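You operate a simulated robot arm through the tools that you are given. There is no shell and no other tool.

Carry out the task below with a simulated robot arm. There is one attempt and no reset: what you move stays moved.

## Task
Shim the banded insert till the yellow dial gauge is within one tick of zero.
Fine: on the anvil, with the one shim that the gauge asks for; swing the gauge back in; leave the other shims. Set down upright: shim.

It is judged by the outcome, as a careful person would: the job done as asked, and still so three seconds after it is handed in. It fails if anything else is knocked over, pushed out of place, dropped, spilled or broken.

## Robot
A 6-joint arm with a fingered hand, fixed in place. Base frame: the origin is on the floor under the middle of its stand, x ahead of it, y to its left, z up; the work surface is at about z = 860. Readings come in mm, degrees, newtons and seconds.
With the tool pointing down near the work surface it reaches from about 340 to 760 mm from the base axis. Its first joint turns from -166.0 to 166.0 degrees. Payload 4 kg.
Tool frame: the origin (TCP) lies between the finger pads and is the grasp point; the fingertips stand 26 mm ahead of it; z points along the fingers, y is the line along which they close. The gripper opens to 148 mm; its body begins 73 mm behind the TCP. The gripper is a hand of 3 fingers: y runs from the thumb to the fingers, the wrist lies at [0, 0, -239] in the tool frame.
Orientation is that of the tool frame in the base frame, as a unit quaternion [x, y, z, w]. With the fingers straight down and closing along the base's y, the tool's x points along the base's -x, its y along +y and its z along -z.

## Interface
- The arm moves only by the tool drive_tool. Its argument "rows" is a list of rows, each a list of 2 entries, a list of its own where there are three numbers: the turn, a rotation vector about the tool's x, y, z in degrees, then the shift along the tool's x, y, z in mm. In form: [[[wx, wy, wz], [tx, ty, tz]], ...]. A call has 1 to 20 rows; each row is the pose to reach, as a shift and turn from the pose commanded when the call began, along the tool's axes at that moment. A row lasts 0.2 s, in which the tool goes at most 50 mm and 8.6 degrees; a call with a longer step from one row to the next is refused whole. A pose out of reach is approached as far as the arm can. The call stops where the force on the tool passes 40 N (or 10 N more than at its start, if that is more) or the arm is blocked; 0.2 s more then pass. In this call time passes only in rows, and 0.2 s behind the last. The reply holds the time, the measured pose of the TCP, the force on the tool along the base axes, the opening and the grip force, in the units named above and with some noise, with the torque about the TCP (base axes, N m) and any sound that the robot's microphone picked up.
- Cameras (640 x 400 px; columns grow to the right, rows downward): "scene" is fixed at [398.5, -500.5, 1617.3]; the picture's right is [-0.07, 1.00, 0.00], its down [0.85, 0.06, -0.52] and it looks along [-0.52, -0.04, -0.85] (base axes); focal length 214 px, centre (320, 200). "wrist" rides on the gripper at [68, -39, -90] in the tool frame; the picture's right is [0.50, 0.87, 0.00], its down [-0.65, 0.38, -0.65] and it looks along [-0.57, 0.33, 0.76] (tool axes); focal length 222 px, centre (320, 200). There is no depth. A picture from a camera that has moved, and an enlarged one, comes with that camera's place and axes in the base frame and with its lens.
- grab_frame(camera): a new picture of that camera. No time passes.
- move_column(by): slides the trunk up (or, below 0, down) by that many mm; the arm rides with it, the base frame stays. It gives what a move gives, with no picture.
- finger_targets(finger1, finger2, thumb_bend): sets how far each is bent, from 0 (flat) to 100 (curled in); at 30 the hand is open as for a grip, at 70 the pads meet at the TCP. One left out holds its place. A second passes; each finger stops where it meets its share of the squeeze, and holds until it gets a number again. It is the only way to open and close the hand. It gives what a move gives, with no picture; readings hold the bend of each and the force on the fingers (four entries, about 0 where the hand has none), thumb and palm.
- inspect(camera, box): a new picture of the part [left, top, right, bottom] of that camera's present view, enlarged. No time passes.
- hand_in(): hands the job in; it is judged then, once.

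Places have to be worked out from the pictures, the camera data and where the tool is seen. Open the gripper and draw the arm clear of the work before you hand the job in, unless the task says otherwise.

The tools are called after "Request:" as a command line: name --argument value ..., lists and objects as JSON in quotes. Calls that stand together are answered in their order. drive_tool: Moves the arm, as the interface text tells. Its arguments: {"type":"object","properties":{"rows":{"type":"array"}},"required":["rows"]} The other tools are called the same way: move_column (by) moves the trunk up or down; finger_targets (finger1, finger2, thumb_bend) moves the fingers one by one; grab_frame (camera) takes a picture; inspect (camera, box) takes an enlarged picture of a part of a camera's view; hand_in () hands the job in.

At the start:

```text
clock: 0.0
ee_pos: [1.1, -402.8, 1374.1]
tool_rot: [0.001, 1.0, -0.001, 0.0]
force: [-0.2, -1.2, -1.0]
wrist_torque: [0.01, -0.01, 0.01]
opening: 148.0
gripper_force: 0.0
shape: jaw
bend: [30.0, 30.0, 30.0]
finger forces: [0.0, 0.0, 0.0, 0.0, 0.1, 0.1]
trunk travel left (down, up): [-500.0, 90.0]
```

scene: 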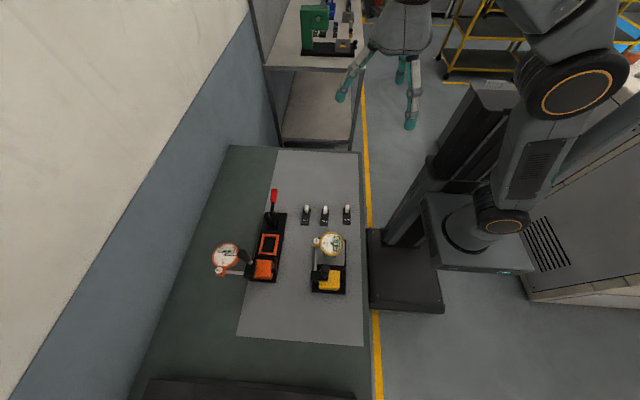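
wrist: 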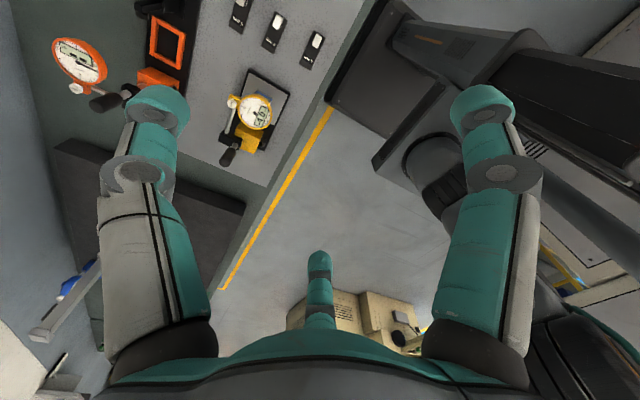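

I start by looking more closely at the work surface: two gauges (orange and yellow), three small shims in holders, and an insert. I enlarge the region.

Request:
inspect --camera "scene" --box '[290, 190, 370, 240]'

Request:
inspect --camera "scene" --box '[296, 225, 360, 300]'

Request:
inspect --camera "scene" --box '[200, 180, 300, 290]'

Request:
inspect --camera "wrist" --box '[180, 0, 340, 180]'

```text
8.00 times, centred on (330, 215) of scene
camera zoom: at [398.5, -500.5, 1617.3], right [-0.07, 1.0, 0.0], down [0.85, 0.06, -0.52], along [-0.52, -0.04, -0.85], focal length 1716 px, centre (240, 80)
```

zoom: 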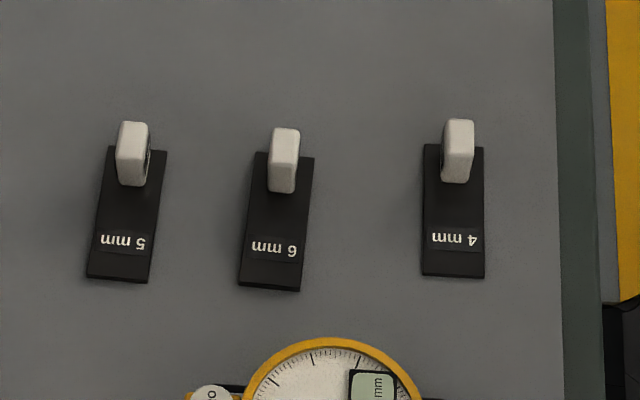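

```text
5.33 times, centred on (328, 262) of scene
camera zoom: at [398.5, -500.5, 1617.3], right [-0.07, 1.0, 0.0], down [0.85, 0.06, -0.52], along [-0.52, -0.04, -0.85], focal length 1144 px, centre (277, -133)
```

zoom: 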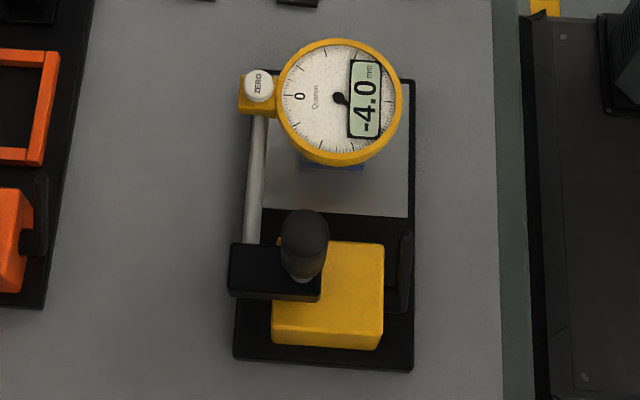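

```text
3.64 times, centred on (250, 235) of scene
camera zoom: at [398.5, -500.5, 1617.3], right [-0.07, 1.0, 0.0], down [0.85, 0.06, -0.52], along [-0.52, -0.04, -0.85], focal length 780 px, centre (574, 73)
```

zoom: 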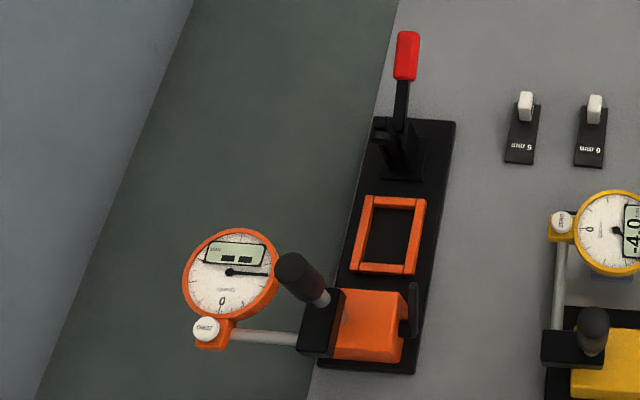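

```text
2.22 times, centred on (260, 90) of wrist
camera zoom: at [-66.7, -441.9, 1464.6], right [-0.5, 0.87, 0.0], down [0.66, 0.38, 0.65], along [0.57, 0.33, -0.76], focal length 494 px, centre (453, 444)
```

zoom: 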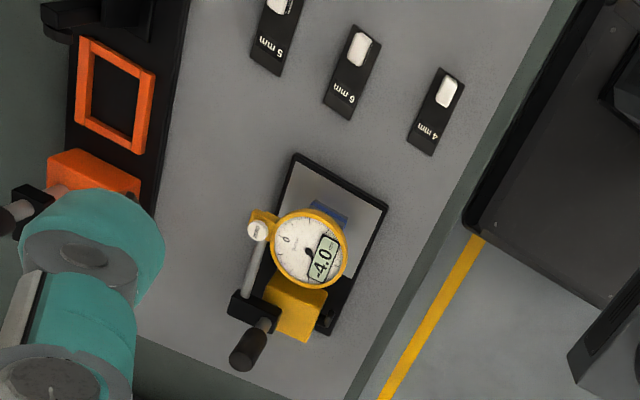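

The yellow gauge reads -4.0 mm with a blue part under its plunger; the three shims (5, 6, 4 mm) stand in a row at about x≈0, y from -586 to -424. I move the hand higher over the shims' side to view the fixture and shims closer with the wrist camera.

Request:
drive_tool --rows '[[[0, 0, 0], [7, -20, 28]], [[0, 0, 0], [15, -40, 56]], [[0, 0, 0], [22, -60, 84]], [[0, 0, 0], [30, -80, 112]], [[0, 0, 0], [37, -100, 140]], [[0, 0, 0], [45, -120, 168]], [[0, 0, 0], [52, -140, 196]], [[0, 0, 0], [60, -160, 224]]]'

```text
clock: 1.8
ee_pos: [-59.4, -564.1, 1152.4]
tool_rot: [0.0, 1.0, -0.001, 0.0]
force: [0.1, 0.1, 0.5]
wrist_torque: [-0.03, 0.02, 0.01]
opening: 147.9
gripper_force: 0.1
shape: jaw
bend: [30.0, 30.0, 30.0]
finger forces: [0.0, 0.0, 0.0, 0.1, 0.1, 0.1]
trunk travel left (down, up): [-500.0, 90.0]
```

The arm went to (-59, -564, 1152) freely. I take a wrist picture.

Request:
grab_frame --camera "wrist"

Request:
grab_frame --camera "scene"

```text
taken
camera wrist: at [-125.7, -602.6, 1241.8], right [-0.5, 0.87, 0.0], down [0.66, 0.38, 0.65], along [0.57, 0.33, -0.76], focal length 222 px, centre (320, 200)
```

wrist: 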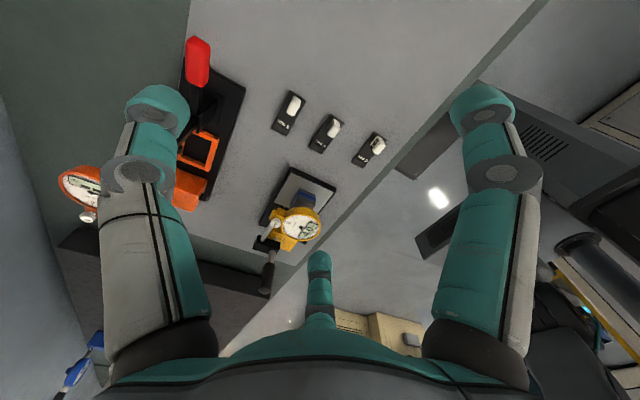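

```text
taken
```

scene: 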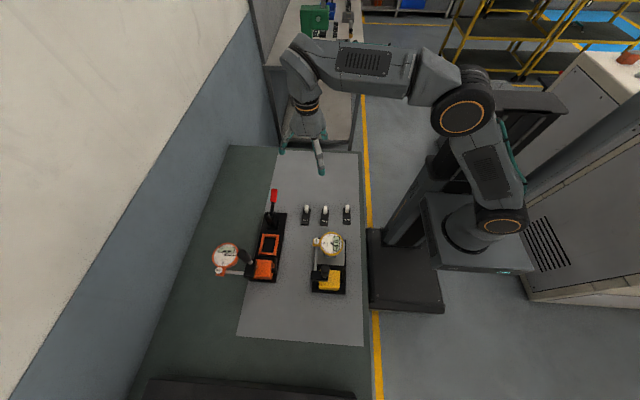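

The picture center corresponds to the TCP; the thumb is left, the two fingers right and bottom. I zoom in on the shims and the yellow fixture from this lower viewpoint.

Request:
inspect --camera "wrist" --box '[250, 80, 410, 180]'

Request:
inspect --camera "wrist" --box '[240, 160, 350, 300]'

```text
4.00 times, centred on (330, 130) of wrist
camera zoom: at [-125.7, -602.6, 1241.8], right [-0.5, 0.87, 0.0], down [0.66, 0.38, 0.65], along [0.57, 0.33, -0.76], focal length 888 px, centre (280, 480)
```

zoom: 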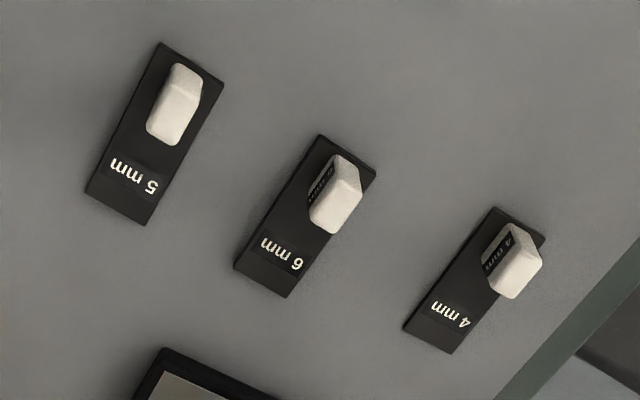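

```text
2.86 times, centred on (295, 230) of wrist
camera zoom: at [-125.7, -602.6, 1241.8], right [-0.5, 0.87, 0.0], down [0.66, 0.38, 0.65], along [0.57, 0.33, -0.76], focal length 635 px, centre (391, 114)
```

zoom: 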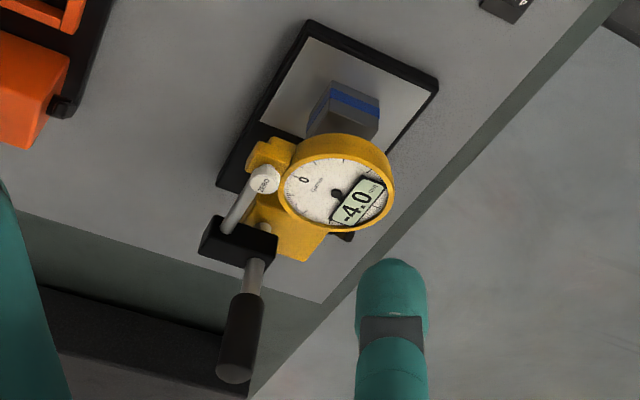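

The banded insert (gray block with a blue band) sits on the yellow fixture's anvil under the gauge; a tall vertical handle at about (255, -497, z 944–1047) is on the swing arm. I tilt the hand and lower it to get a flatter side view of insert and plunger.

Request:
drive_tool --rows '[[[-2.5, -4.33, 0], [2, 11, 30]], [[-5, -8.67, 0], [4, 22, 60]], [[-7.5, -13, 0], [6, 33, 90]], [[-10, -17.3, 0], [8, 44, 120]], [[-12.5, -21.7, 0], [9, 55, 150]], [[-15, -26, 0], [10.6, 66, 180]]]'

Request:
grab_frame --camera "wrist"

```text
clock: 3.2
ee_pos: [-68.4, -497.6, 967.3]
tool_rot: [0.0, 0.966, 0.128, 0.225]
force: [-0.2, -0.3, -0.6]
wrist_torque: [0.02, 0.03, 0.01]
opening: 148.2
gripper_force: 0.0
shape: jaw
bend: [30.0, 30.0, 30.0]
finger forces: [0.0, 0.0, 0.0, 0.0, 0.0, 0.0]
trunk travel left (down, up): [-500.0, 90.0]
```

```text
taken
camera wrist: at [-166.0, -553.6, 1007.1], right [-0.5, 0.87, 0.0], down [0.28, 0.17, 0.94], along [0.82, 0.47, -0.33], focal length 222 px, centre (320, 200)
```

wrist: 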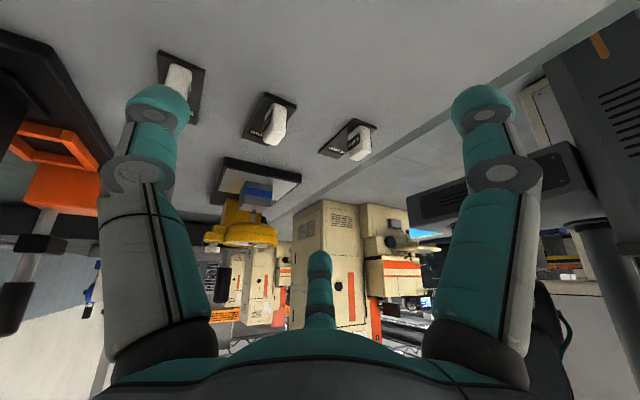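

The view is inverted but now flatter. I zoom in on the insert, gauge and shims.

Request:
inspect --camera "wrist" --box '[195, 150, 315, 310]'

Request:
inspect --camera "wrist" --box '[150, 40, 390, 170]'

Request:
inspect --camera "wrist" --box '[310, 105, 390, 165]'

```text
2.50 times, centred on (255, 230) of wrist
camera zoom: at [-166.0, -553.6, 1007.1], right [-0.5, 0.87, 0.0], down [0.28, 0.17, 0.94], along [0.82, 0.47, -0.33], focal length 555 px, centre (482, 125)
```

zoom: 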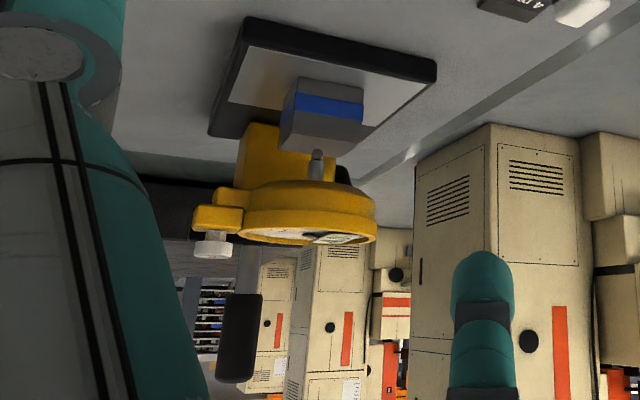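

```text
2.67 times, centred on (270, 105) of wrist
camera zoom: at [-166.0, -553.6, 1007.1], right [-0.5, 0.87, 0.0], down [0.28, 0.17, 0.94], along [0.82, 0.47, -0.33], focal length 592 px, centre (453, 453)
```

zoom: 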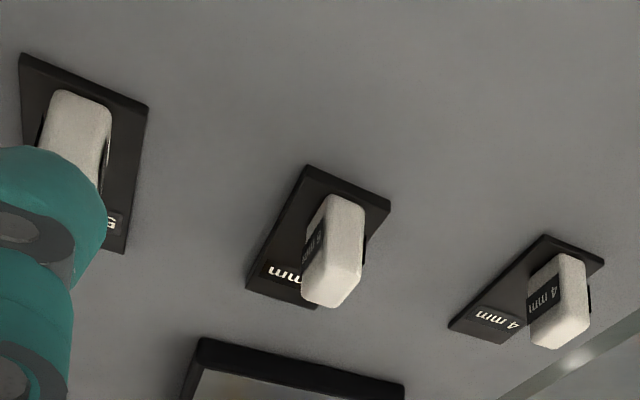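

```text
6.67 times, centred on (350, 135) of wrist
camera zoom: at [-166.0, -553.6, 1007.1], right [-0.5, 0.87, 0.0], down [0.28, 0.17, 0.94], along [0.82, 0.47, -0.33], focal length 1481 px, centre (120, 633)
```

zoom: 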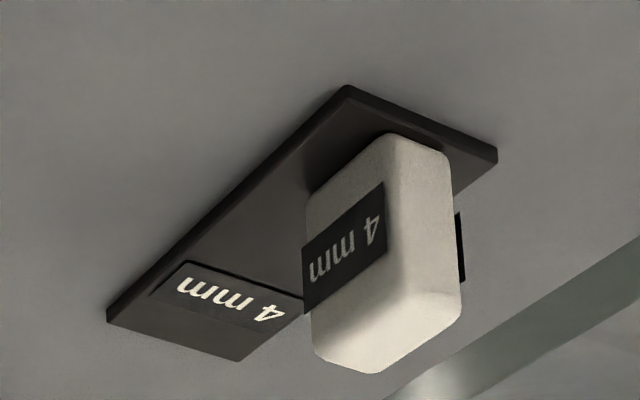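

The gauge's plunger rests on top of the insert's middle, and the shims are flat plates with a white grip tab at their -x end. I raise the hand back to vertical and high before moving over the handle.

Request:
drive_tool --rows '[[[3, 5.2, 0], [-16, 9, -32]], [[6, 10.4, 0], [-32, 18, -64]], [[9, 15.6, 0], [-48, 27, -96]], [[12, 20.8, 0], [-64, 37, -128]], [[15, 26, 0], [-79, 46, -158]]]'

```text
clock: 4.4
ee_pos: [-70.6, -498.7, 1154.5]
tool_rot: [0.001, 1.0, 0.0, -0.001]
force: [0.4, -0.1, 0.6]
wrist_torque: [0.0, 0.05, -0.03]
opening: 148.4
gripper_force: 0.1
shape: jaw
bend: [30.0, 30.0, 30.0]
finger forces: [0.0, 0.0, 0.0, 0.0, 0.0, 0.1]
trunk travel left (down, up): [-500.0, 90.0]
```

The hand is vertical again at (-71, -499, 1154). I move across to above the handle at about (254, -496).

Request:
drive_tool --rows '[[[0, 0, 0], [-41, 0, 0]], [[0, 0, 0], [-82, 1, 0]], [[0, 0, 0], [-123, 1, 0]], [[0, 0, 0], [-164, 1, 0]], [[0, 0, 0], [-205, 2, 0]], [[0, 0, 0], [-246, 2, 0]], [[0, 0, 0], [-287, 2, 0]], [[0, 0, 0], [-325, 3, 0]]]'

Request:
grab_frame --camera "wrist"

Request:
grab_frame --camera "scene"

```text
clock: 6.2
ee_pos: [257.3, -497.0, 1156.2]
tool_rot: [0.002, 1.0, -0.001, 0.0]
force: [-1.0, -0.2, 0.4]
wrist_torque: [-0.01, -0.01, -0.03]
opening: 147.8
gripper_force: 0.2
shape: jaw
bend: [30.0, 30.0, 30.0]
finger forces: [0.0, 0.1, 0.1, 0.0, 0.1, 0.0]
trunk travel left (down, up): [-500.0, 90.0]
```

```text
taken
camera wrist: at [189.6, -535.6, 1245.6], right [-0.5, 0.87, 0.0], down [0.66, 0.38, 0.65], along [0.57, 0.32, -0.76], focal length 222 px, centre (320, 200)
```

wrist: 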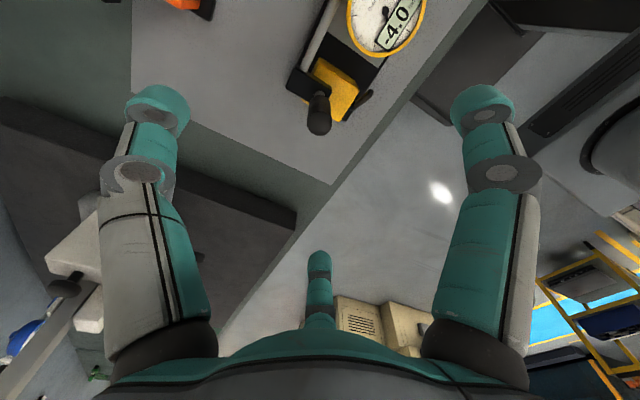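

```text
taken
```

scene: 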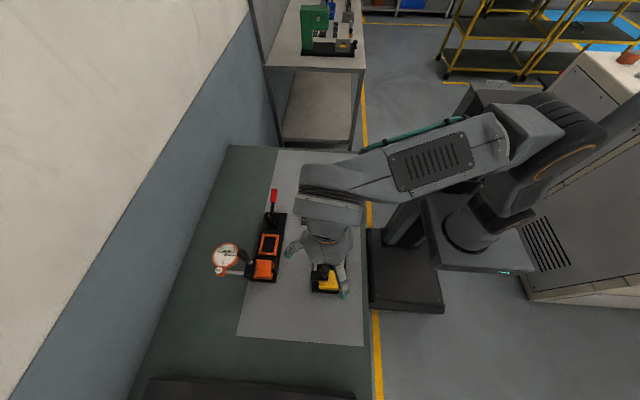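

The handle lies right below the hand. I zoom on it to fix its place and see the pivot.

Request:
inspect --camera "wrist" --box '[270, 40, 400, 150]'

Request:
inspect --camera "wrist" --box '[280, 0, 440, 100]'

```text
3.64 times, centred on (335, 95) of wrist
camera zoom: at [189.6, -535.6, 1245.6], right [-0.5, 0.87, 0.0], down [0.66, 0.38, 0.65], along [0.57, 0.32, -0.76], focal length 808 px, centre (266, 582)
```

zoom: 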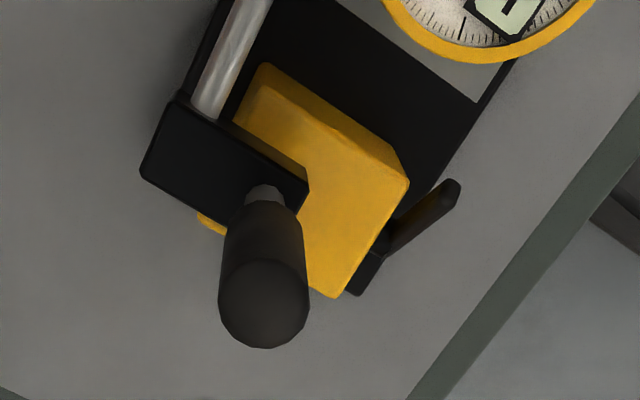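

```text
4.00 times, centred on (360, 50) of wrist
camera zoom: at [189.6, -535.6, 1245.6], right [-0.5, 0.87, 0.0], down [0.66, 0.38, 0.65], along [0.57, 0.32, -0.76], focal length 888 px, centre (160, 800)
```

zoom: 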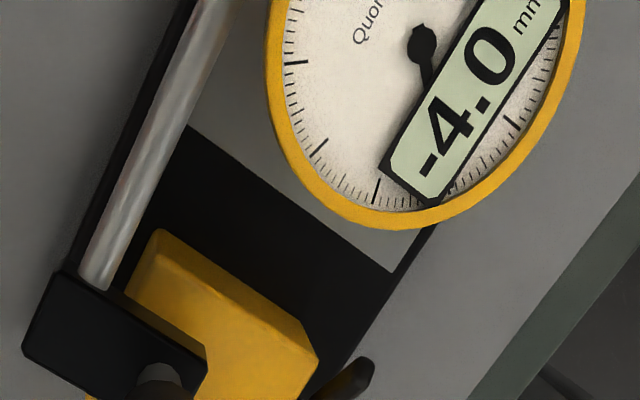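

The handle top is at about (258, -496, 1045), roughly 22 mm thick. There is a small black lever on the block's +y side; I look closer at it on both fixtures before touching anything.

Request:
inspect --camera "wrist" --box '[325, 70, 385, 130]'

Request:
inspect --camera "scene" --box '[240, 250, 300, 290]'

Request:
inspect --camera "scene" --box '[200, 230, 290, 290]'

```text
6.67 times, centred on (355, 100) of wrist
camera zoom: at [189.6, -535.6, 1245.6], right [-0.5, 0.87, 0.0], down [0.66, 0.38, 0.65], along [0.57, 0.32, -0.76], focal length 1481 px, centre (87, 867)
```

zoom: 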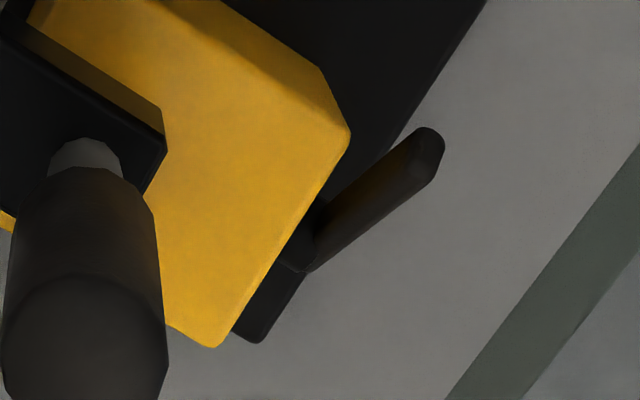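

```text
10.00 times, centred on (270, 270) of scene
camera zoom: at [398.5, -500.5, 1617.3], right [-0.07, 1.0, 0.0], down [0.85, 0.06, -0.52], along [-0.52, -0.04, -0.85], focal length 2145 px, centre (820, -500)
```

zoom: 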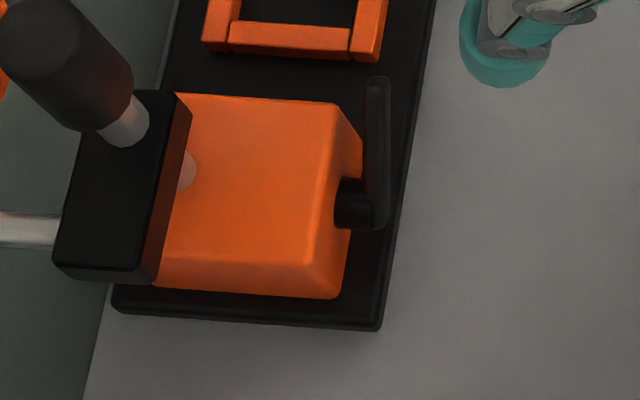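

```text
6.67 times, centred on (245, 260) of scene
camera zoom: at [398.5, -500.5, 1617.3], right [-0.07, 1.0, 0.0], down [0.85, 0.06, -0.52], along [-0.52, -0.04, -0.85], focal length 1430 px, centre (820, -200)
```

zoom: 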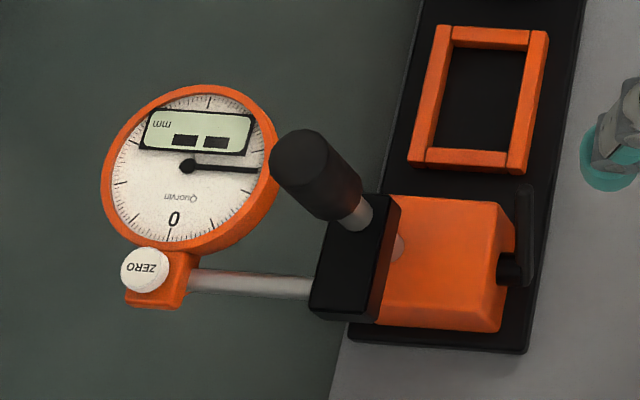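

The lever has the same attitude on both fixtures, so I leave it. I lower the open hand around the handle to TCP z ≈ 1018, keeping the fingertips above the dial (top about 968).

Request:
drive_tool --rows '[[[0, 0, 0], [0, 0, 30]], [[0, 0, 0], [-1, 1, 60]], [[0, 0, 0], [-1, 1, 90]], [[0, 0, 0], [-1, 1, 115]], [[0, 0, 0], [-1, 1, 137]]]'

Request:
grab_frame --camera "wrist"

Request:
inspect --camera "scene" --box '[280, 210, 380, 310]'

```text
clock: 7.4
ee_pos: [227.1, -522.3, 1036.1]
tool_rot: [-0.014, 1.0, 0.013, 0.01]
force: [-0.3, 0.8, -0.6]
wrist_torque: [0.0, 0.03, 0.01]
opening: 147.9
gripper_force: 0.1
shape: jaw
bend: [30.0, 30.0, 30.0]
finger forces: [0.1, 0.0, 0.1, 0.1, 0.0, 0.0]
out of reach, approached as far as the arm can: row 1, 2, 3, 4, 5
trunk travel left (down, up): [-500.0, 90.0]
```

```text
taken
camera wrist: at [158.7, -565.1, 1124.2], right [-0.53, 0.85, 0.01], down [0.63, 0.38, 0.68], along [0.57, 0.36, -0.74], focal length 222 px, centre (320, 200)
```

wrist: 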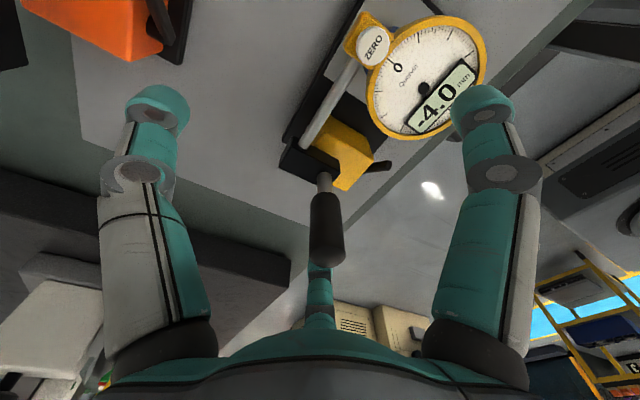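

```text
4.00 times, centred on (330, 260) of scene
camera zoom: at [398.5, -500.5, 1617.3], right [-0.07, 1.0, 0.0], down [0.85, 0.06, -0.52], along [-0.52, -0.04, -0.85], focal length 858 px, centre (280, -40)
```

zoom: 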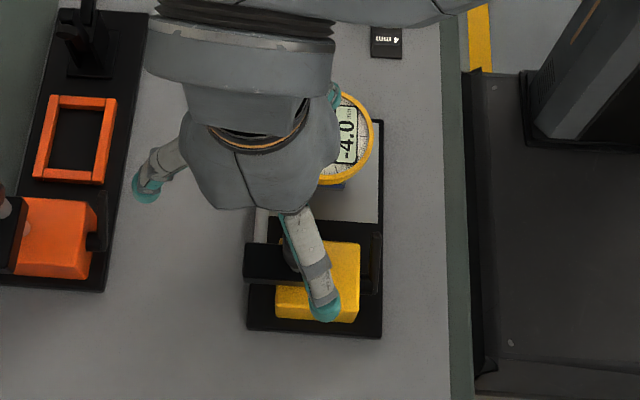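

The pose was out of reach at this trunk height (the arm stopped at (227, -522, 1036) with a slight tilt); nothing was touched. I back up and then lower the trunk so the arm works from a lower shoulder.

Request:
drive_tool --rows '[[[0, 0, 0], [0, 0, -30]], [[0, 0, 0], [0, 0, -60]], [[0, 0, 0], [0, 0, -90]], [[0, 0, 0], [0, 0, -120]], [[0, 0, 0], [0, 0, -137]]]'

```text
clock: 8.6
ee_pos: [225.4, -519.8, 1174.8]
tool_rot: [0.001, 1.0, 0.0, 0.0]
force: [-0.7, 1.0, 0.1]
wrist_torque: [-0.02, -0.01, 0.03]
opening: 147.8
gripper_force: 0.1
shape: jaw
bend: [30.0, 30.0, 30.0]
finger forces: [0.0, 0.1, 0.0, 0.1, 0.0, 0.0]
out of reach, approached as far as the arm can: row 1
trunk travel left (down, up): [-500.0, 90.0]
```

The arm is at (225, -520, 1175), vertical. I raise it further before lowering the trunk.

Request:
drive_tool --rows '[[[0, 0, 0], [0, 0, -40]], [[0, 0, 0], [0, 0, -80]], [[0, 0, 0], [0, 0, -120]], [[0, 0, 0], [0, 0, -150]]]'

Request:
move_column --by -150

Request:
grab_frame --camera "scene"

```text
clock: 9.6
ee_pos: [222.2, -502.8, 1298.3]
tool_rot: [0.0, 1.0, -0.002, 0.001]
force: [-0.2, 0.2, -0.2]
wrist_torque: [0.0, 0.01, -0.01]
opening: 148.0
gripper_force: 0.1
shape: jaw
bend: [30.0, 30.0, 30.0]
finger forces: [0.1, 0.1, 0.1, 0.1, 0.1, 0.0]
out of reach, approached as far as the arm can: row 3, 4
trunk travel left (down, up): [-500.0, 90.0]
```

```text
clock: 11.3
ee_pos: [221.1, -501.3, 1147.6]
tool_rot: [0.001, 1.0, -0.003, 0.0]
force: [0.6, -0.1, 0.4]
wrist_torque: [0.03, 0.03, 0.0]
opening: 147.8
gripper_force: 0.1
shape: jaw
bend: [30.0, 30.0, 30.0]
finger forces: [0.0, 0.1, 0.1, 0.1, 0.1, 0.2]
trunk travel left (down, up): [-350.0, 240.0]
```

```text
taken
```

scene: 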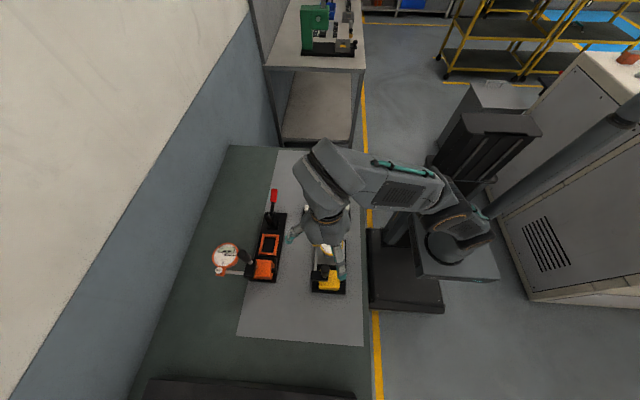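

The trunk is now 150 mm lower with the TCP at (221, -501, 1148). I move above the handle and descend in small steps.

Request:
drive_tool --rows '[[[0, 0, 0], [-19, 3, 0]], [[0, 0, 0], [-37, 5, 0]], [[0, 0, 0], [-37, 5, 30]], [[0, 0, 0], [-37, 5, 60]]]'

```text
clock: 12.3
ee_pos: [257.0, -495.2, 1088.4]
tool_rot: [0.001, 1.0, -0.002, 0.002]
force: [0.1, 0.2, 0.4]
wrist_torque: [-0.02, 0.01, 0.03]
opening: 148.1
gripper_force: 0.1
shape: jaw
bend: [30.0, 30.0, 30.0]
finger forces: [0.1, 0.0, 0.0, 0.1, 0.0, 0.0]
out of reach, approached as far as the arm can: row 2
trunk travel left (down, up): [-350.0, 240.0]
```

The pose is reached now: (257, -495, 1088). I check the handle's place against the TCP with the wrist camera.

Request:
grab_frame --camera "wrist"

Request:
inspect --camera "scene" --box '[280, 210, 380, 310]'

```text
taken
camera wrist: at [189.2, -533.8, 1177.7], right [-0.5, 0.87, 0.0], down [0.65, 0.38, 0.65], along [0.57, 0.32, -0.76], focal length 222 px, centre (320, 200)
```

wrist: 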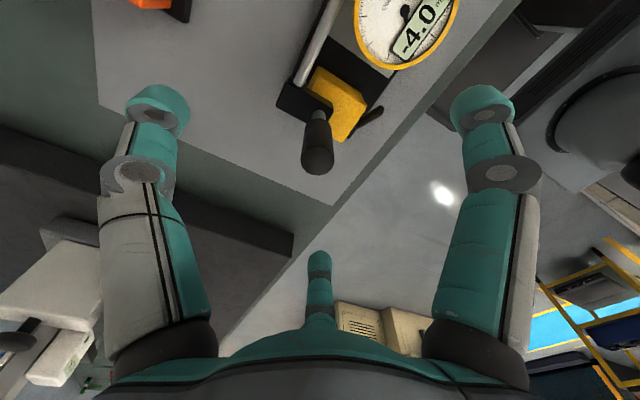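

```text
4.00 times, centred on (330, 260) of scene
camera zoom: at [398.5, -500.5, 1617.3], right [-0.07, 1.0, 0.0], down [0.85, 0.06, -0.52], along [-0.52, -0.04, -0.85], focal length 858 px, centre (280, -40)
```

zoom: 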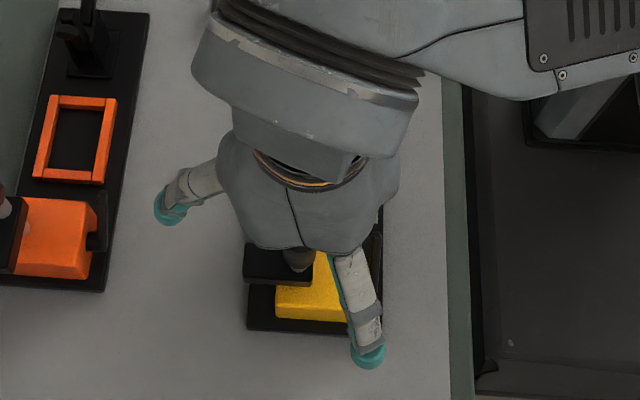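

I zoom to measure the handle's top precisely from this height.

Request:
inspect --camera "wrist" --box '[280, 90, 360, 190]'

```text
4.00 times, centred on (320, 140) of wrist
camera zoom: at [189.2, -533.8, 1177.7], right [-0.5, 0.87, 0.0], down [0.65, 0.38, 0.65], along [0.57, 0.32, -0.76], focal length 888 px, centre (320, 440)
```

zoom: 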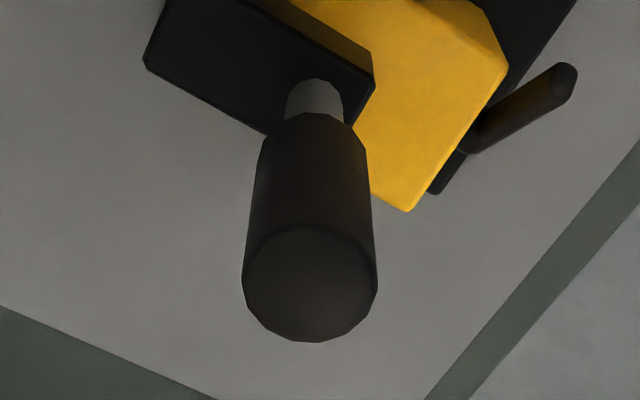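

The handle axis is at about (257, -497), top near z 1047, so the TCP is centred over it. I descend another 70 mm.

Request:
drive_tool --rows '[[[0, 0, 0], [0, -1, 25]], [[0, 0, 0], [0, -1, 50]], [[0, 0, 0], [0, -1, 71]]]'

Request:
grab_frame --camera "wrist"

Request:
inspect --camera "scene" --box '[280, 210, 380, 310]'

```text
clock: 13.2
ee_pos: [258.1, -497.3, 1016.6]
tool_rot: [0.001, 1.0, -0.002, 0.001]
force: [0.5, -0.6, 1.0]
wrist_torque: [0.01, -0.01, -0.02]
opening: 147.7
gripper_force: 0.0
shape: jaw
bend: [30.0, 30.0, 30.0]
finger forces: [0.0, 0.1, 0.0, 0.1, 0.1, 0.0]
trunk travel left (down, up): [-350.0, 240.0]
```

```text
taken
camera wrist: at [191.2, -536.2, 1107.7], right [-0.5, 0.87, 0.0], down [0.65, 0.38, 0.65], along [0.57, 0.32, -0.76], focal length 222 px, centre (320, 200)
```

wrist: 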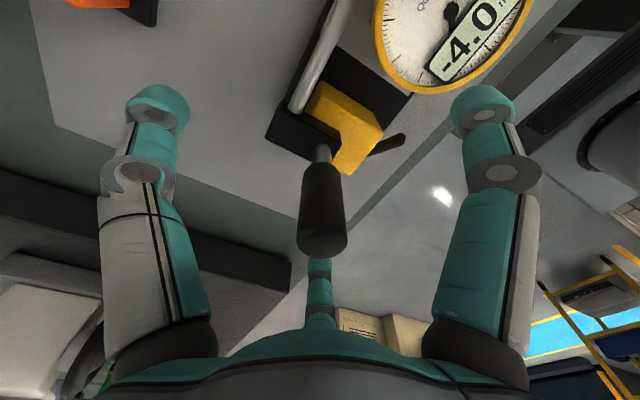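

```text
4.00 times, centred on (330, 260) of scene
camera zoom: at [398.5, -500.5, 1617.3], right [-0.07, 1.0, 0.0], down [0.85, 0.06, -0.52], along [-0.52, -0.04, -0.85], focal length 858 px, centre (280, -40)
```

zoom: 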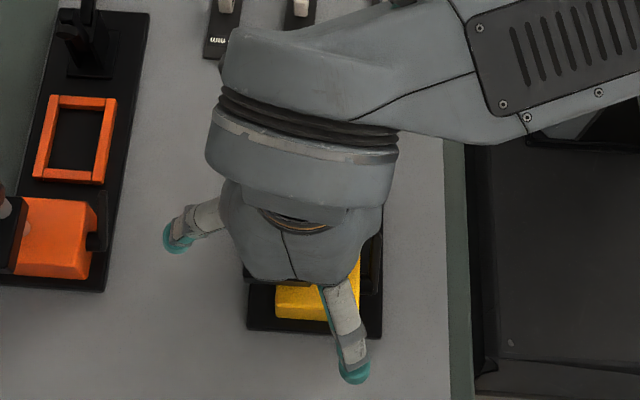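

The handle runs through the TCP. I close the three fingers most of the way first and check.

Request:
finger_targets --finger1 56 --finger2 56 --thumb_bend 56

Request:
grab_frame --camera "wrist"

```text
clock: 14.2
ee_pos: [259.6, -497.9, 1017.0]
tool_rot: [0.001, 1.0, -0.003, 0.0]
force: [-0.7, 0.3, 0.4]
wrist_torque: [0.0, 0.02, 0.0]
opening: 42.9
gripper_force: 0.0
shape: fingers
bend: [56.0, 56.0, 56.0]
finger forces: [0.1, 0.0, 0.0, 0.0, 0.0, 0.1]
trunk travel left (down, up): [-350.0, 240.0]
```

```text
taken
camera wrist: at [191.1, -536.2, 1108.1], right [-0.5, 0.87, 0.0], down [0.65, 0.38, 0.65], along [0.57, 0.32, -0.76], focal length 222 px, centre (320, 200)
```

wrist: 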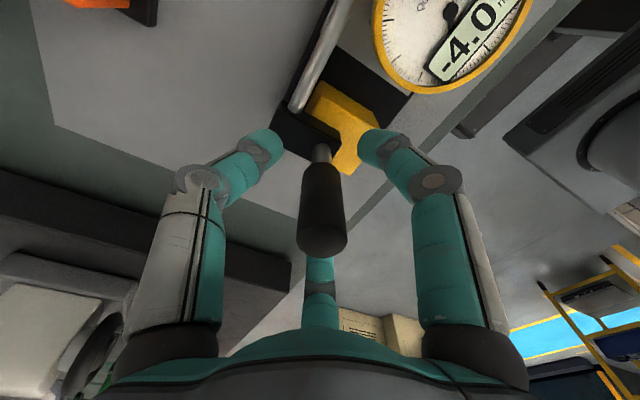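

The handle is well centred between the pads. I close onto it.

Request:
finger_targets --finger1 68 --finger2 68 --thumb_bend 68

Request:
grab_frame --camera "wrist"

```text
clock: 15.2
ee_pos: [258.4, -497.6, 1018.9]
tool_rot: [0.002, 1.0, -0.002, 0.001]
force: [0.1, 0.3, -0.3]
wrist_torque: [0.01, -0.02, 0.0]
opening: 13.7
gripper_force: 5.1
shape: fingers
bend: [65.0, 63.0, 66.0]
finger forces: [2.8, 3.9, 0.1, 0.0, 3.0, 0.1]
trunk travel left (down, up): [-350.0, 240.0]
```

```text
taken
camera wrist: at [191.2, -536.2, 1108.0], right [-0.5, 0.87, 0.0], down [0.65, 0.38, 0.65], along [0.57, 0.32, -0.76], focal length 222 px, centre (320, 200)
```

wrist: 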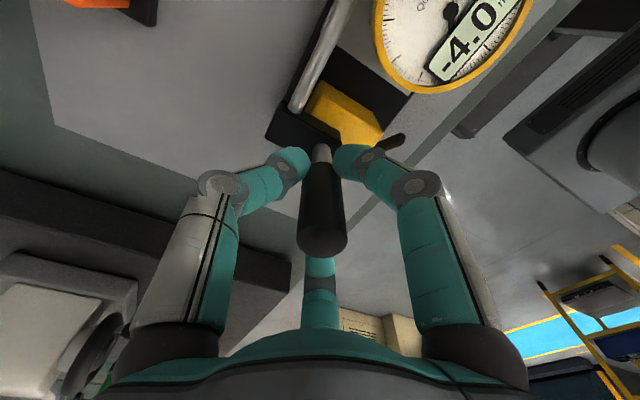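

The handle is held with about 5 N. From both fixtures I work out the swing pivot under the arm block's centre at about (262, -509), with the handle ~13.5 mm to its +y; swinging out is counter-clockwise from above. I try a small first step of about 20° along that arc.

Request:
drive_tool --rows '[[[0, 0, 0], [1.2, -0.1, 0]], [[0, 0, 0], [2.4, -0.2, 0]], [[0, 0, 0], [3.5, -0.5, 0]], [[0, 0, 0], [4.6, -0.8, 0]]]'

Request:
grab_frame --camera "wrist"

```text
clock: 16.1
ee_pos: [254.9, -500.2, 1019.1]
tool_rot: [0.0, 1.0, -0.003, 0.001]
force: [5.9, 1.0, 0.3]
wrist_torque: [0.02, -0.17, -0.01]
opening: 11.1
gripper_force: 5.4
shape: fingers
bend: [66.0, 61.0, 67.0]
finger forces: [1.1, 7.0, 0.0, 0.0, 1.9, 0.1]
trunk travel left (down, up): [-350.0, 240.0]
```

```text
taken
camera wrist: at [187.3, -537.1, 1108.6], right [-0.5, 0.87, 0.0], down [0.65, 0.38, 0.65], along [0.57, 0.32, -0.76], focal length 222 px, centre (320, 200)
```

wrist: 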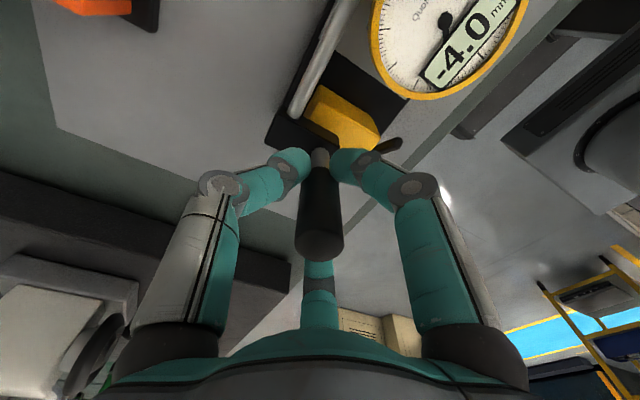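

The reaction is about 6 N and the gauge hasn't visibly turned yet; finger 2 yields a little. I continue a few mm further, adding hand rotation about the pivot, while watching the force.

Request:
drive_tool --rows '[[[0, 0, -3], [1.5, -0.5, 0]], [[0, 0, -6], [3, -1, 0]], [[0, 0, -9], [4.2, -2, 0]], [[0, 0, -12], [5.2, -2.8, 0]]]'

Request:
grab_frame --camera "wrist"

```text
clock: 17.1
ee_pos: [249.8, -501.2, 1018.5]
tool_rot: [-0.105, 0.994, -0.002, 0.0]
force: [11.5, 2.1, 6.2]
wrist_torque: [0.18, -0.38, -0.06]
opening: 6.3
gripper_force: 5.7
shape: fingers
bend: [68.0, 59.0, 68.0]
finger forces: [0.0, 11.4, 0.0, 0.0, 0.6, 0.1]
trunk travel left (down, up): [-350.0, 240.0]
```

```text
taken
camera wrist: at [191.7, -552.4, 1108.5], right [-0.67, 0.74, 0.0], down [0.56, 0.51, 0.65], along [0.49, 0.43, -0.76], focal length 222 px, centre (320, 200)
```

wrist: 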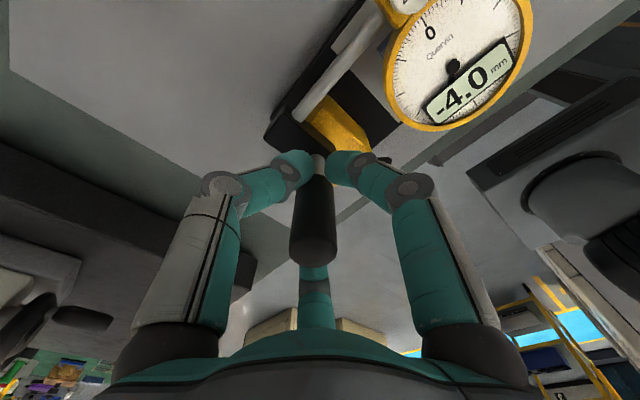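

The reaction rose to 11.5 N and the gauge still reads -4.0, so the arm isn't turning by this short lever. I look from the scene camera before changing approach.

Request:
inspect --camera "scene" --box '[290, 215, 370, 305]'

Request:
inspect --camera "wrist" --box '[240, 60, 400, 170]'

```text
4.44 times, centred on (330, 260) of scene
camera zoom: at [398.5, -500.5, 1617.3], right [-0.07, 1.0, 0.0], down [0.85, 0.06, -0.52], along [-0.52, -0.04, -0.85], focal length 953 px, centre (276, -67)
```

zoom: 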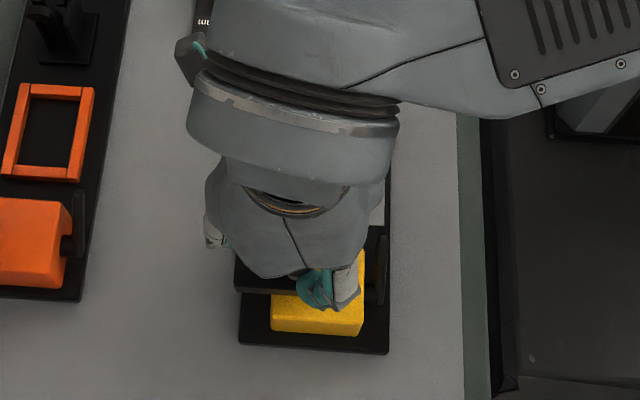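

```text
3.64 times, centred on (320, 115) of wrist
camera zoom: at [191.7, -552.4, 1108.5], right [-0.67, 0.74, 0.0], down [0.56, 0.51, 0.65], along [0.49, 0.43, -0.76], focal length 808 px, centre (320, 509)
```

zoom: 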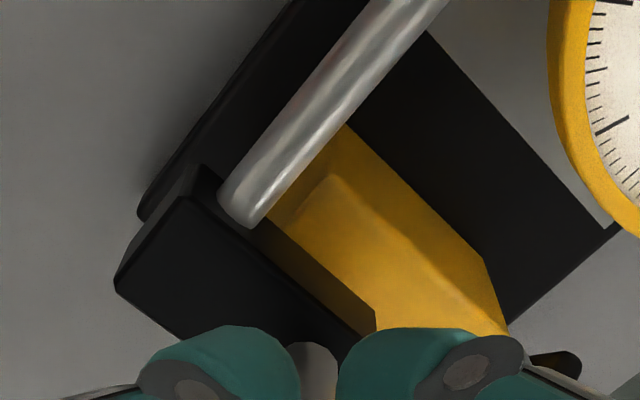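

I release the handle and will look at the hinge from another side.

Request:
finger_targets --finger1 30 --finger2 30 --thumb_bend 30

Request:
grab_frame --camera "wrist"

```text
clock: 18.1
ee_pos: [248.2, -500.6, 1018.1]
tool_rot: [-0.104, 0.995, -0.002, 0.001]
force: [0.3, 0.6, 0.0]
wrist_torque: [0.0, -0.03, 0.0]
opening: 126.5
gripper_force: 0.0
shape: fingers
bend: [30.0, 30.0, 30.0]
finger forces: [0.0, 0.0, 0.0, 0.0, 0.0, 0.1]
trunk travel left (down, up): [-350.0, 240.0]
```

```text
taken
camera wrist: at [190.5, -553.1, 1108.2], right [-0.67, 0.74, 0.0], down [0.56, 0.51, 0.65], along [0.49, 0.43, -0.76], focal length 222 px, centre (320, 200)
```

wrist: 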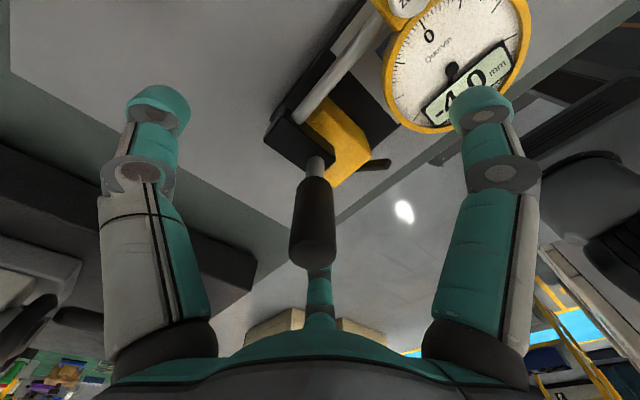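

Free again, nothing moved. I raise the hand, straighten it and withdraw toward -x so the scene camera can see the hinge.

Request:
drive_tool --rows '[[[0, 0, 3], [0, 0, -30]], [[0, 0, 6], [0, 0, -60]], [[0, 0, 9], [0, 0, -90]], [[0, 0, 12], [0, 0, -110]]]'

Request:
drive_tool --rows '[[[0, 0, 0], [45, 0, 0]], [[0, 0, 0], [90, 0, 0]], [[0, 0, 0], [135, 0, 0]], [[0, 0, 0], [180, 0, 0]], [[0, 0, 0], [225, 0, 0]], [[0, 0, 0], [270, 0, 0]], [[0, 0, 0], [315, 0, 0]]]'

Request:
inspect --camera "scene" --box '[300, 245, 360, 300]'

Request:
inspect --camera "scene" --box '[305, 225, 355, 265]'

```text
clock: 19.1
ee_pos: [248.5, -502.0, 1129.0]
tool_rot: [0.001, 1.0, -0.003, 0.001]
force: [0.3, 0.5, 0.1]
wrist_torque: [0.02, 0.01, 0.01]
opening: 126.9
gripper_force: 0.1
shape: fingers
bend: [30.0, 30.0, 30.0]
finger forces: [0.0, 0.0, 0.0, 0.1, 0.0, 0.0]
trunk travel left (down, up): [-350.0, 240.0]
```

```text
clock: 20.8
ee_pos: [-67.5, -499.5, 1127.6]
tool_rot: [0.0, 1.0, -0.002, 0.0]
force: [1.6, 0.4, 0.4]
wrist_torque: [0.0, 0.03, 0.0]
opening: 126.6
gripper_force: 0.0
shape: fingers
bend: [30.0, 30.0, 30.0]
finger forces: [0.0, 0.0, 0.0, 0.0, 0.0, 0.0]
trunk travel left (down, up): [-350.0, 240.0]
```

```text
7.27 times, centred on (330, 272) of scene
camera zoom: at [398.5, -500.5, 1617.3], right [-0.07, 1.0, 0.0], down [0.85, 0.06, -0.52], along [-0.52, -0.04, -0.85], focal length 1560 px, centre (247, -327)
```

zoom: 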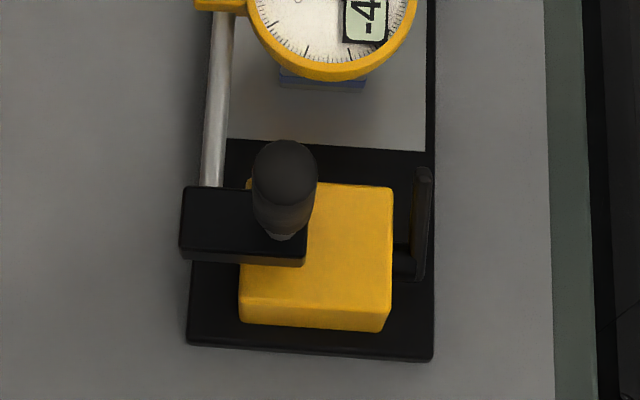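

```text
10.00 times, centred on (330, 245) of scene
camera zoom: at [398.5, -500.5, 1617.3], right [-0.07, 1.0, 0.0], down [0.85, 0.06, -0.52], along [-0.52, -0.04, -0.85], focal length 2145 px, centre (220, -250)
```

zoom: 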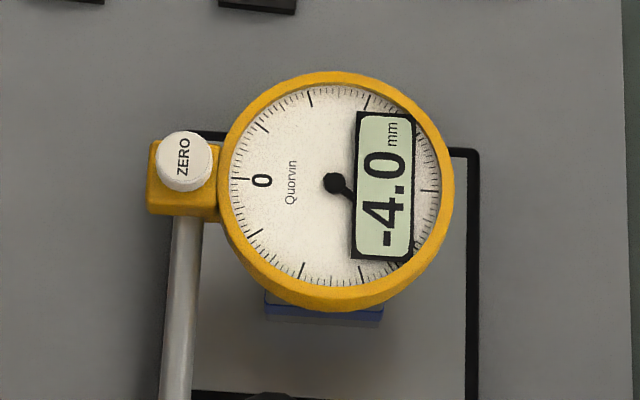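

The yellow arm hasn't moved. I zoom strongly into the orange fixture's hinge (it is swung out) to understand the mechanism.

Request:
inspect --camera "scene" --box '[244, 255, 280, 282]'

Request:
inspect --camera "scene" --box '[312, 258, 348, 285]'

Request:
grab_frame --camera "wrist"

```text
14.81 times, centred on (262, 268) of scene
camera zoom: at [398.5, -500.5, 1617.3], right [-0.07, 1.0, 0.0], down [0.85, 0.06, -0.52], along [-0.52, -0.04, -0.85], focal length 3177 px, centre (1179, -815)
```

zoom: 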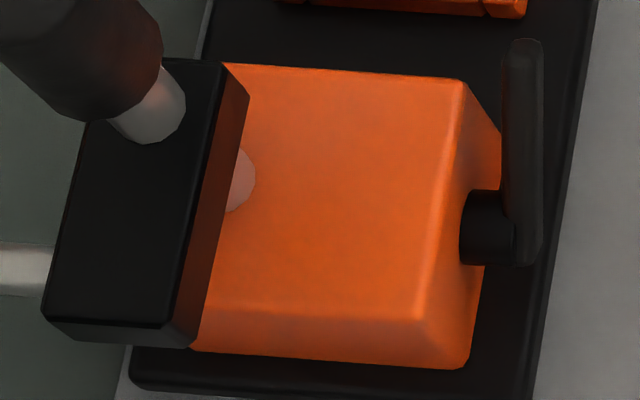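

```text
14.81 times, centred on (330, 272) of scene
camera zoom: at [398.5, -500.5, 1617.3], right [-0.07, 1.0, 0.0], down [0.85, 0.06, -0.52], along [-0.52, -0.04, -0.85], focal length 3177 px, centre (172, -859)
```

zoom: 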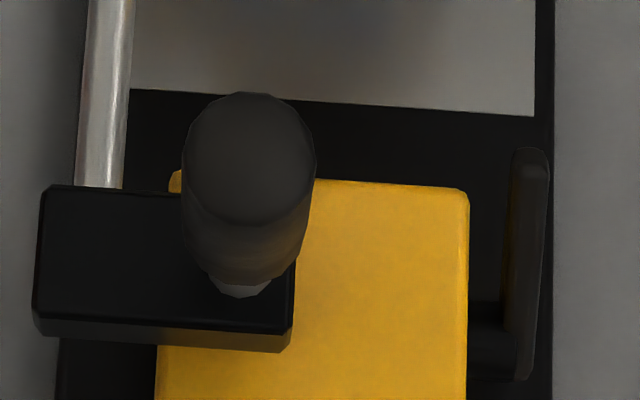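

```text
taken
camera wrist: at [-133.9, -538.1, 1217.1], right [-0.5, 0.87, 0.0], down [0.65, 0.38, 0.65], along [0.57, 0.32, -0.76], focal length 222 px, centre (320, 200)
```

wrist: 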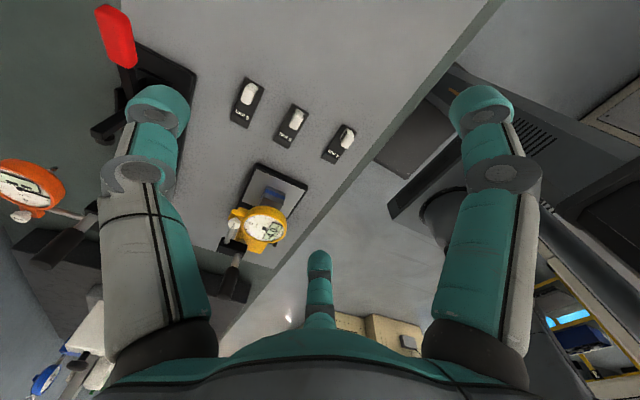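

The handle stands only about 10 mm from the pivot, so it has almost no leverage. I'll instead push the gauge head itself: its rim lies at about (158, -481), z 940–965, radius 37, over 100 mm from the pivot at about (259, -508). I move the hand around to the +y side of the dial, high up.

Request:
drive_tool --rows '[[[0, 0, 0], [-32, 25, 4]], [[0, 0, 0], [-64, 50, 8]], [[0, 0, 0], [-96, 75, 12]], [[0, 0, 0], [-128, 100, 16]], [[0, 0, 0], [-160, 125, 20]], [[0, 0, 0], [-192, 150, 24]], [[0, 0, 0], [-225, 175, 28]]]'

Request:
grab_frame --camera "wrist"

Request:
grab_frame --camera "scene"

```text
clock: 22.4
ee_pos: [159.6, -324.4, 1099.0]
tool_rot: [0.001, 1.0, -0.003, 0.001]
force: [-0.7, -0.2, 0.4]
wrist_torque: [-0.02, 0.0, -0.02]
opening: 126.8
gripper_force: 0.0
shape: fingers
bend: [30.0, 30.0, 30.0]
finger forces: [0.1, 0.0, 0.0, 0.0, 0.0, 0.0]
trunk travel left (down, up): [-350.0, 240.0]
```

```text
taken
camera wrist: at [91.9, -363.6, 1190.1], right [-0.5, 0.87, 0.0], down [0.65, 0.38, 0.65], along [0.57, 0.32, -0.76], focal length 222 px, centre (320, 200)
```

wrist: 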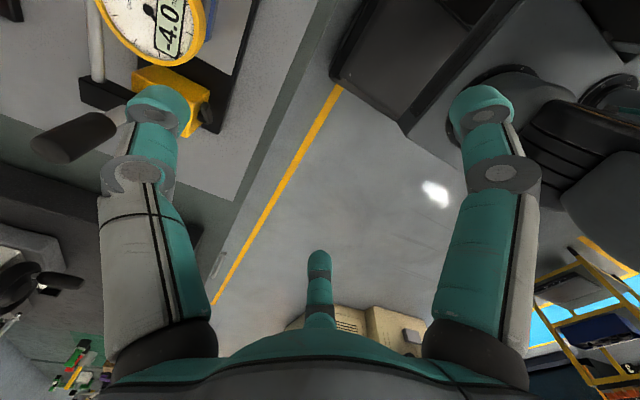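

```text
taken
```

scene: 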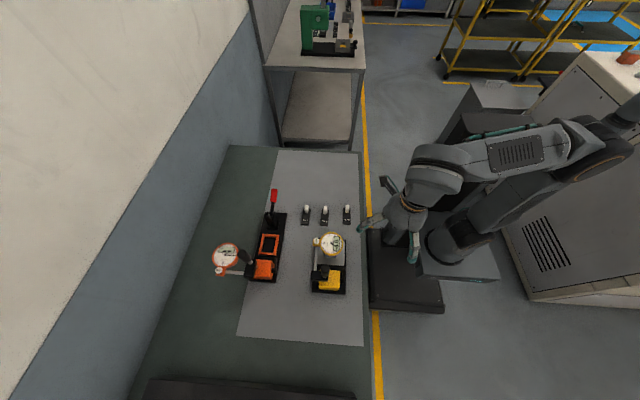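

The hand is beside the table edge with the thumb toward the dial. I lower to TCP z ≈ 957, staying well clear of the dial.

Request:
drive_tool --rows '[[[0, 0, 0], [0, 10, 35]], [[0, 0, 0], [0, 10, 70]], [[0, 0, 0], [0, 10, 105]], [[0, 0, 0], [0, 10, 142]]]'

Request:
grab_frame --camera "wrist"

Request:
inspect --camera "scene" --box '[290, 190, 410, 300]'

```text
clock: 23.4
ee_pos: [141.1, -321.2, 966.4]
tool_rot: [-0.002, 1.0, 0.0, 0.004]
force: [-0.9, 0.2, -0.5]
wrist_torque: [0.03, -0.03, -0.02]
opening: 126.6
gripper_force: 0.1
shape: fingers
bend: [30.0, 30.0, 30.0]
finger forces: [0.0, 0.0, 0.0, 0.0, 0.0, 0.1]
out of reach, approached as far as the arm can: row 3, 4
trunk travel left (down, up): [-350.0, 240.0]
```

```text
taken
camera wrist: at [73.9, -360.7, 1055.4], right [-0.5, 0.86, 0.0], down [0.65, 0.38, 0.66], along [0.57, 0.33, -0.75], focal length 222 px, centre (320, 200)
```

wrist: 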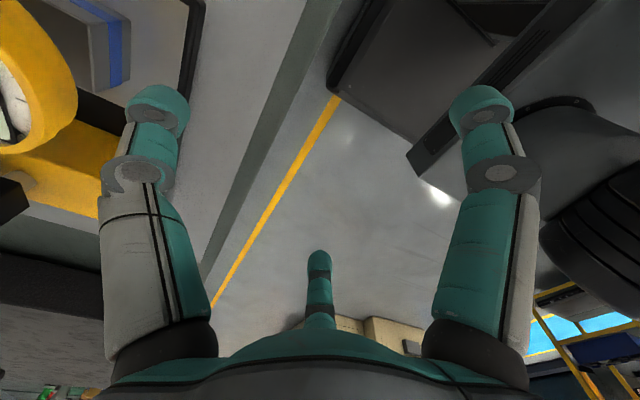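

```text
3.64 times, centred on (350, 245) of scene
camera zoom: at [398.5, -500.5, 1617.3], right [-0.07, 1.0, 0.0], down [0.85, 0.06, -0.52], along [-0.52, -0.04, -0.85], focal length 780 px, centre (211, 36)
```

zoom: 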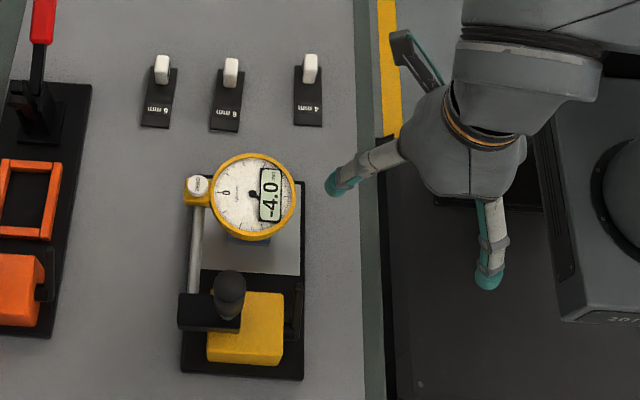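

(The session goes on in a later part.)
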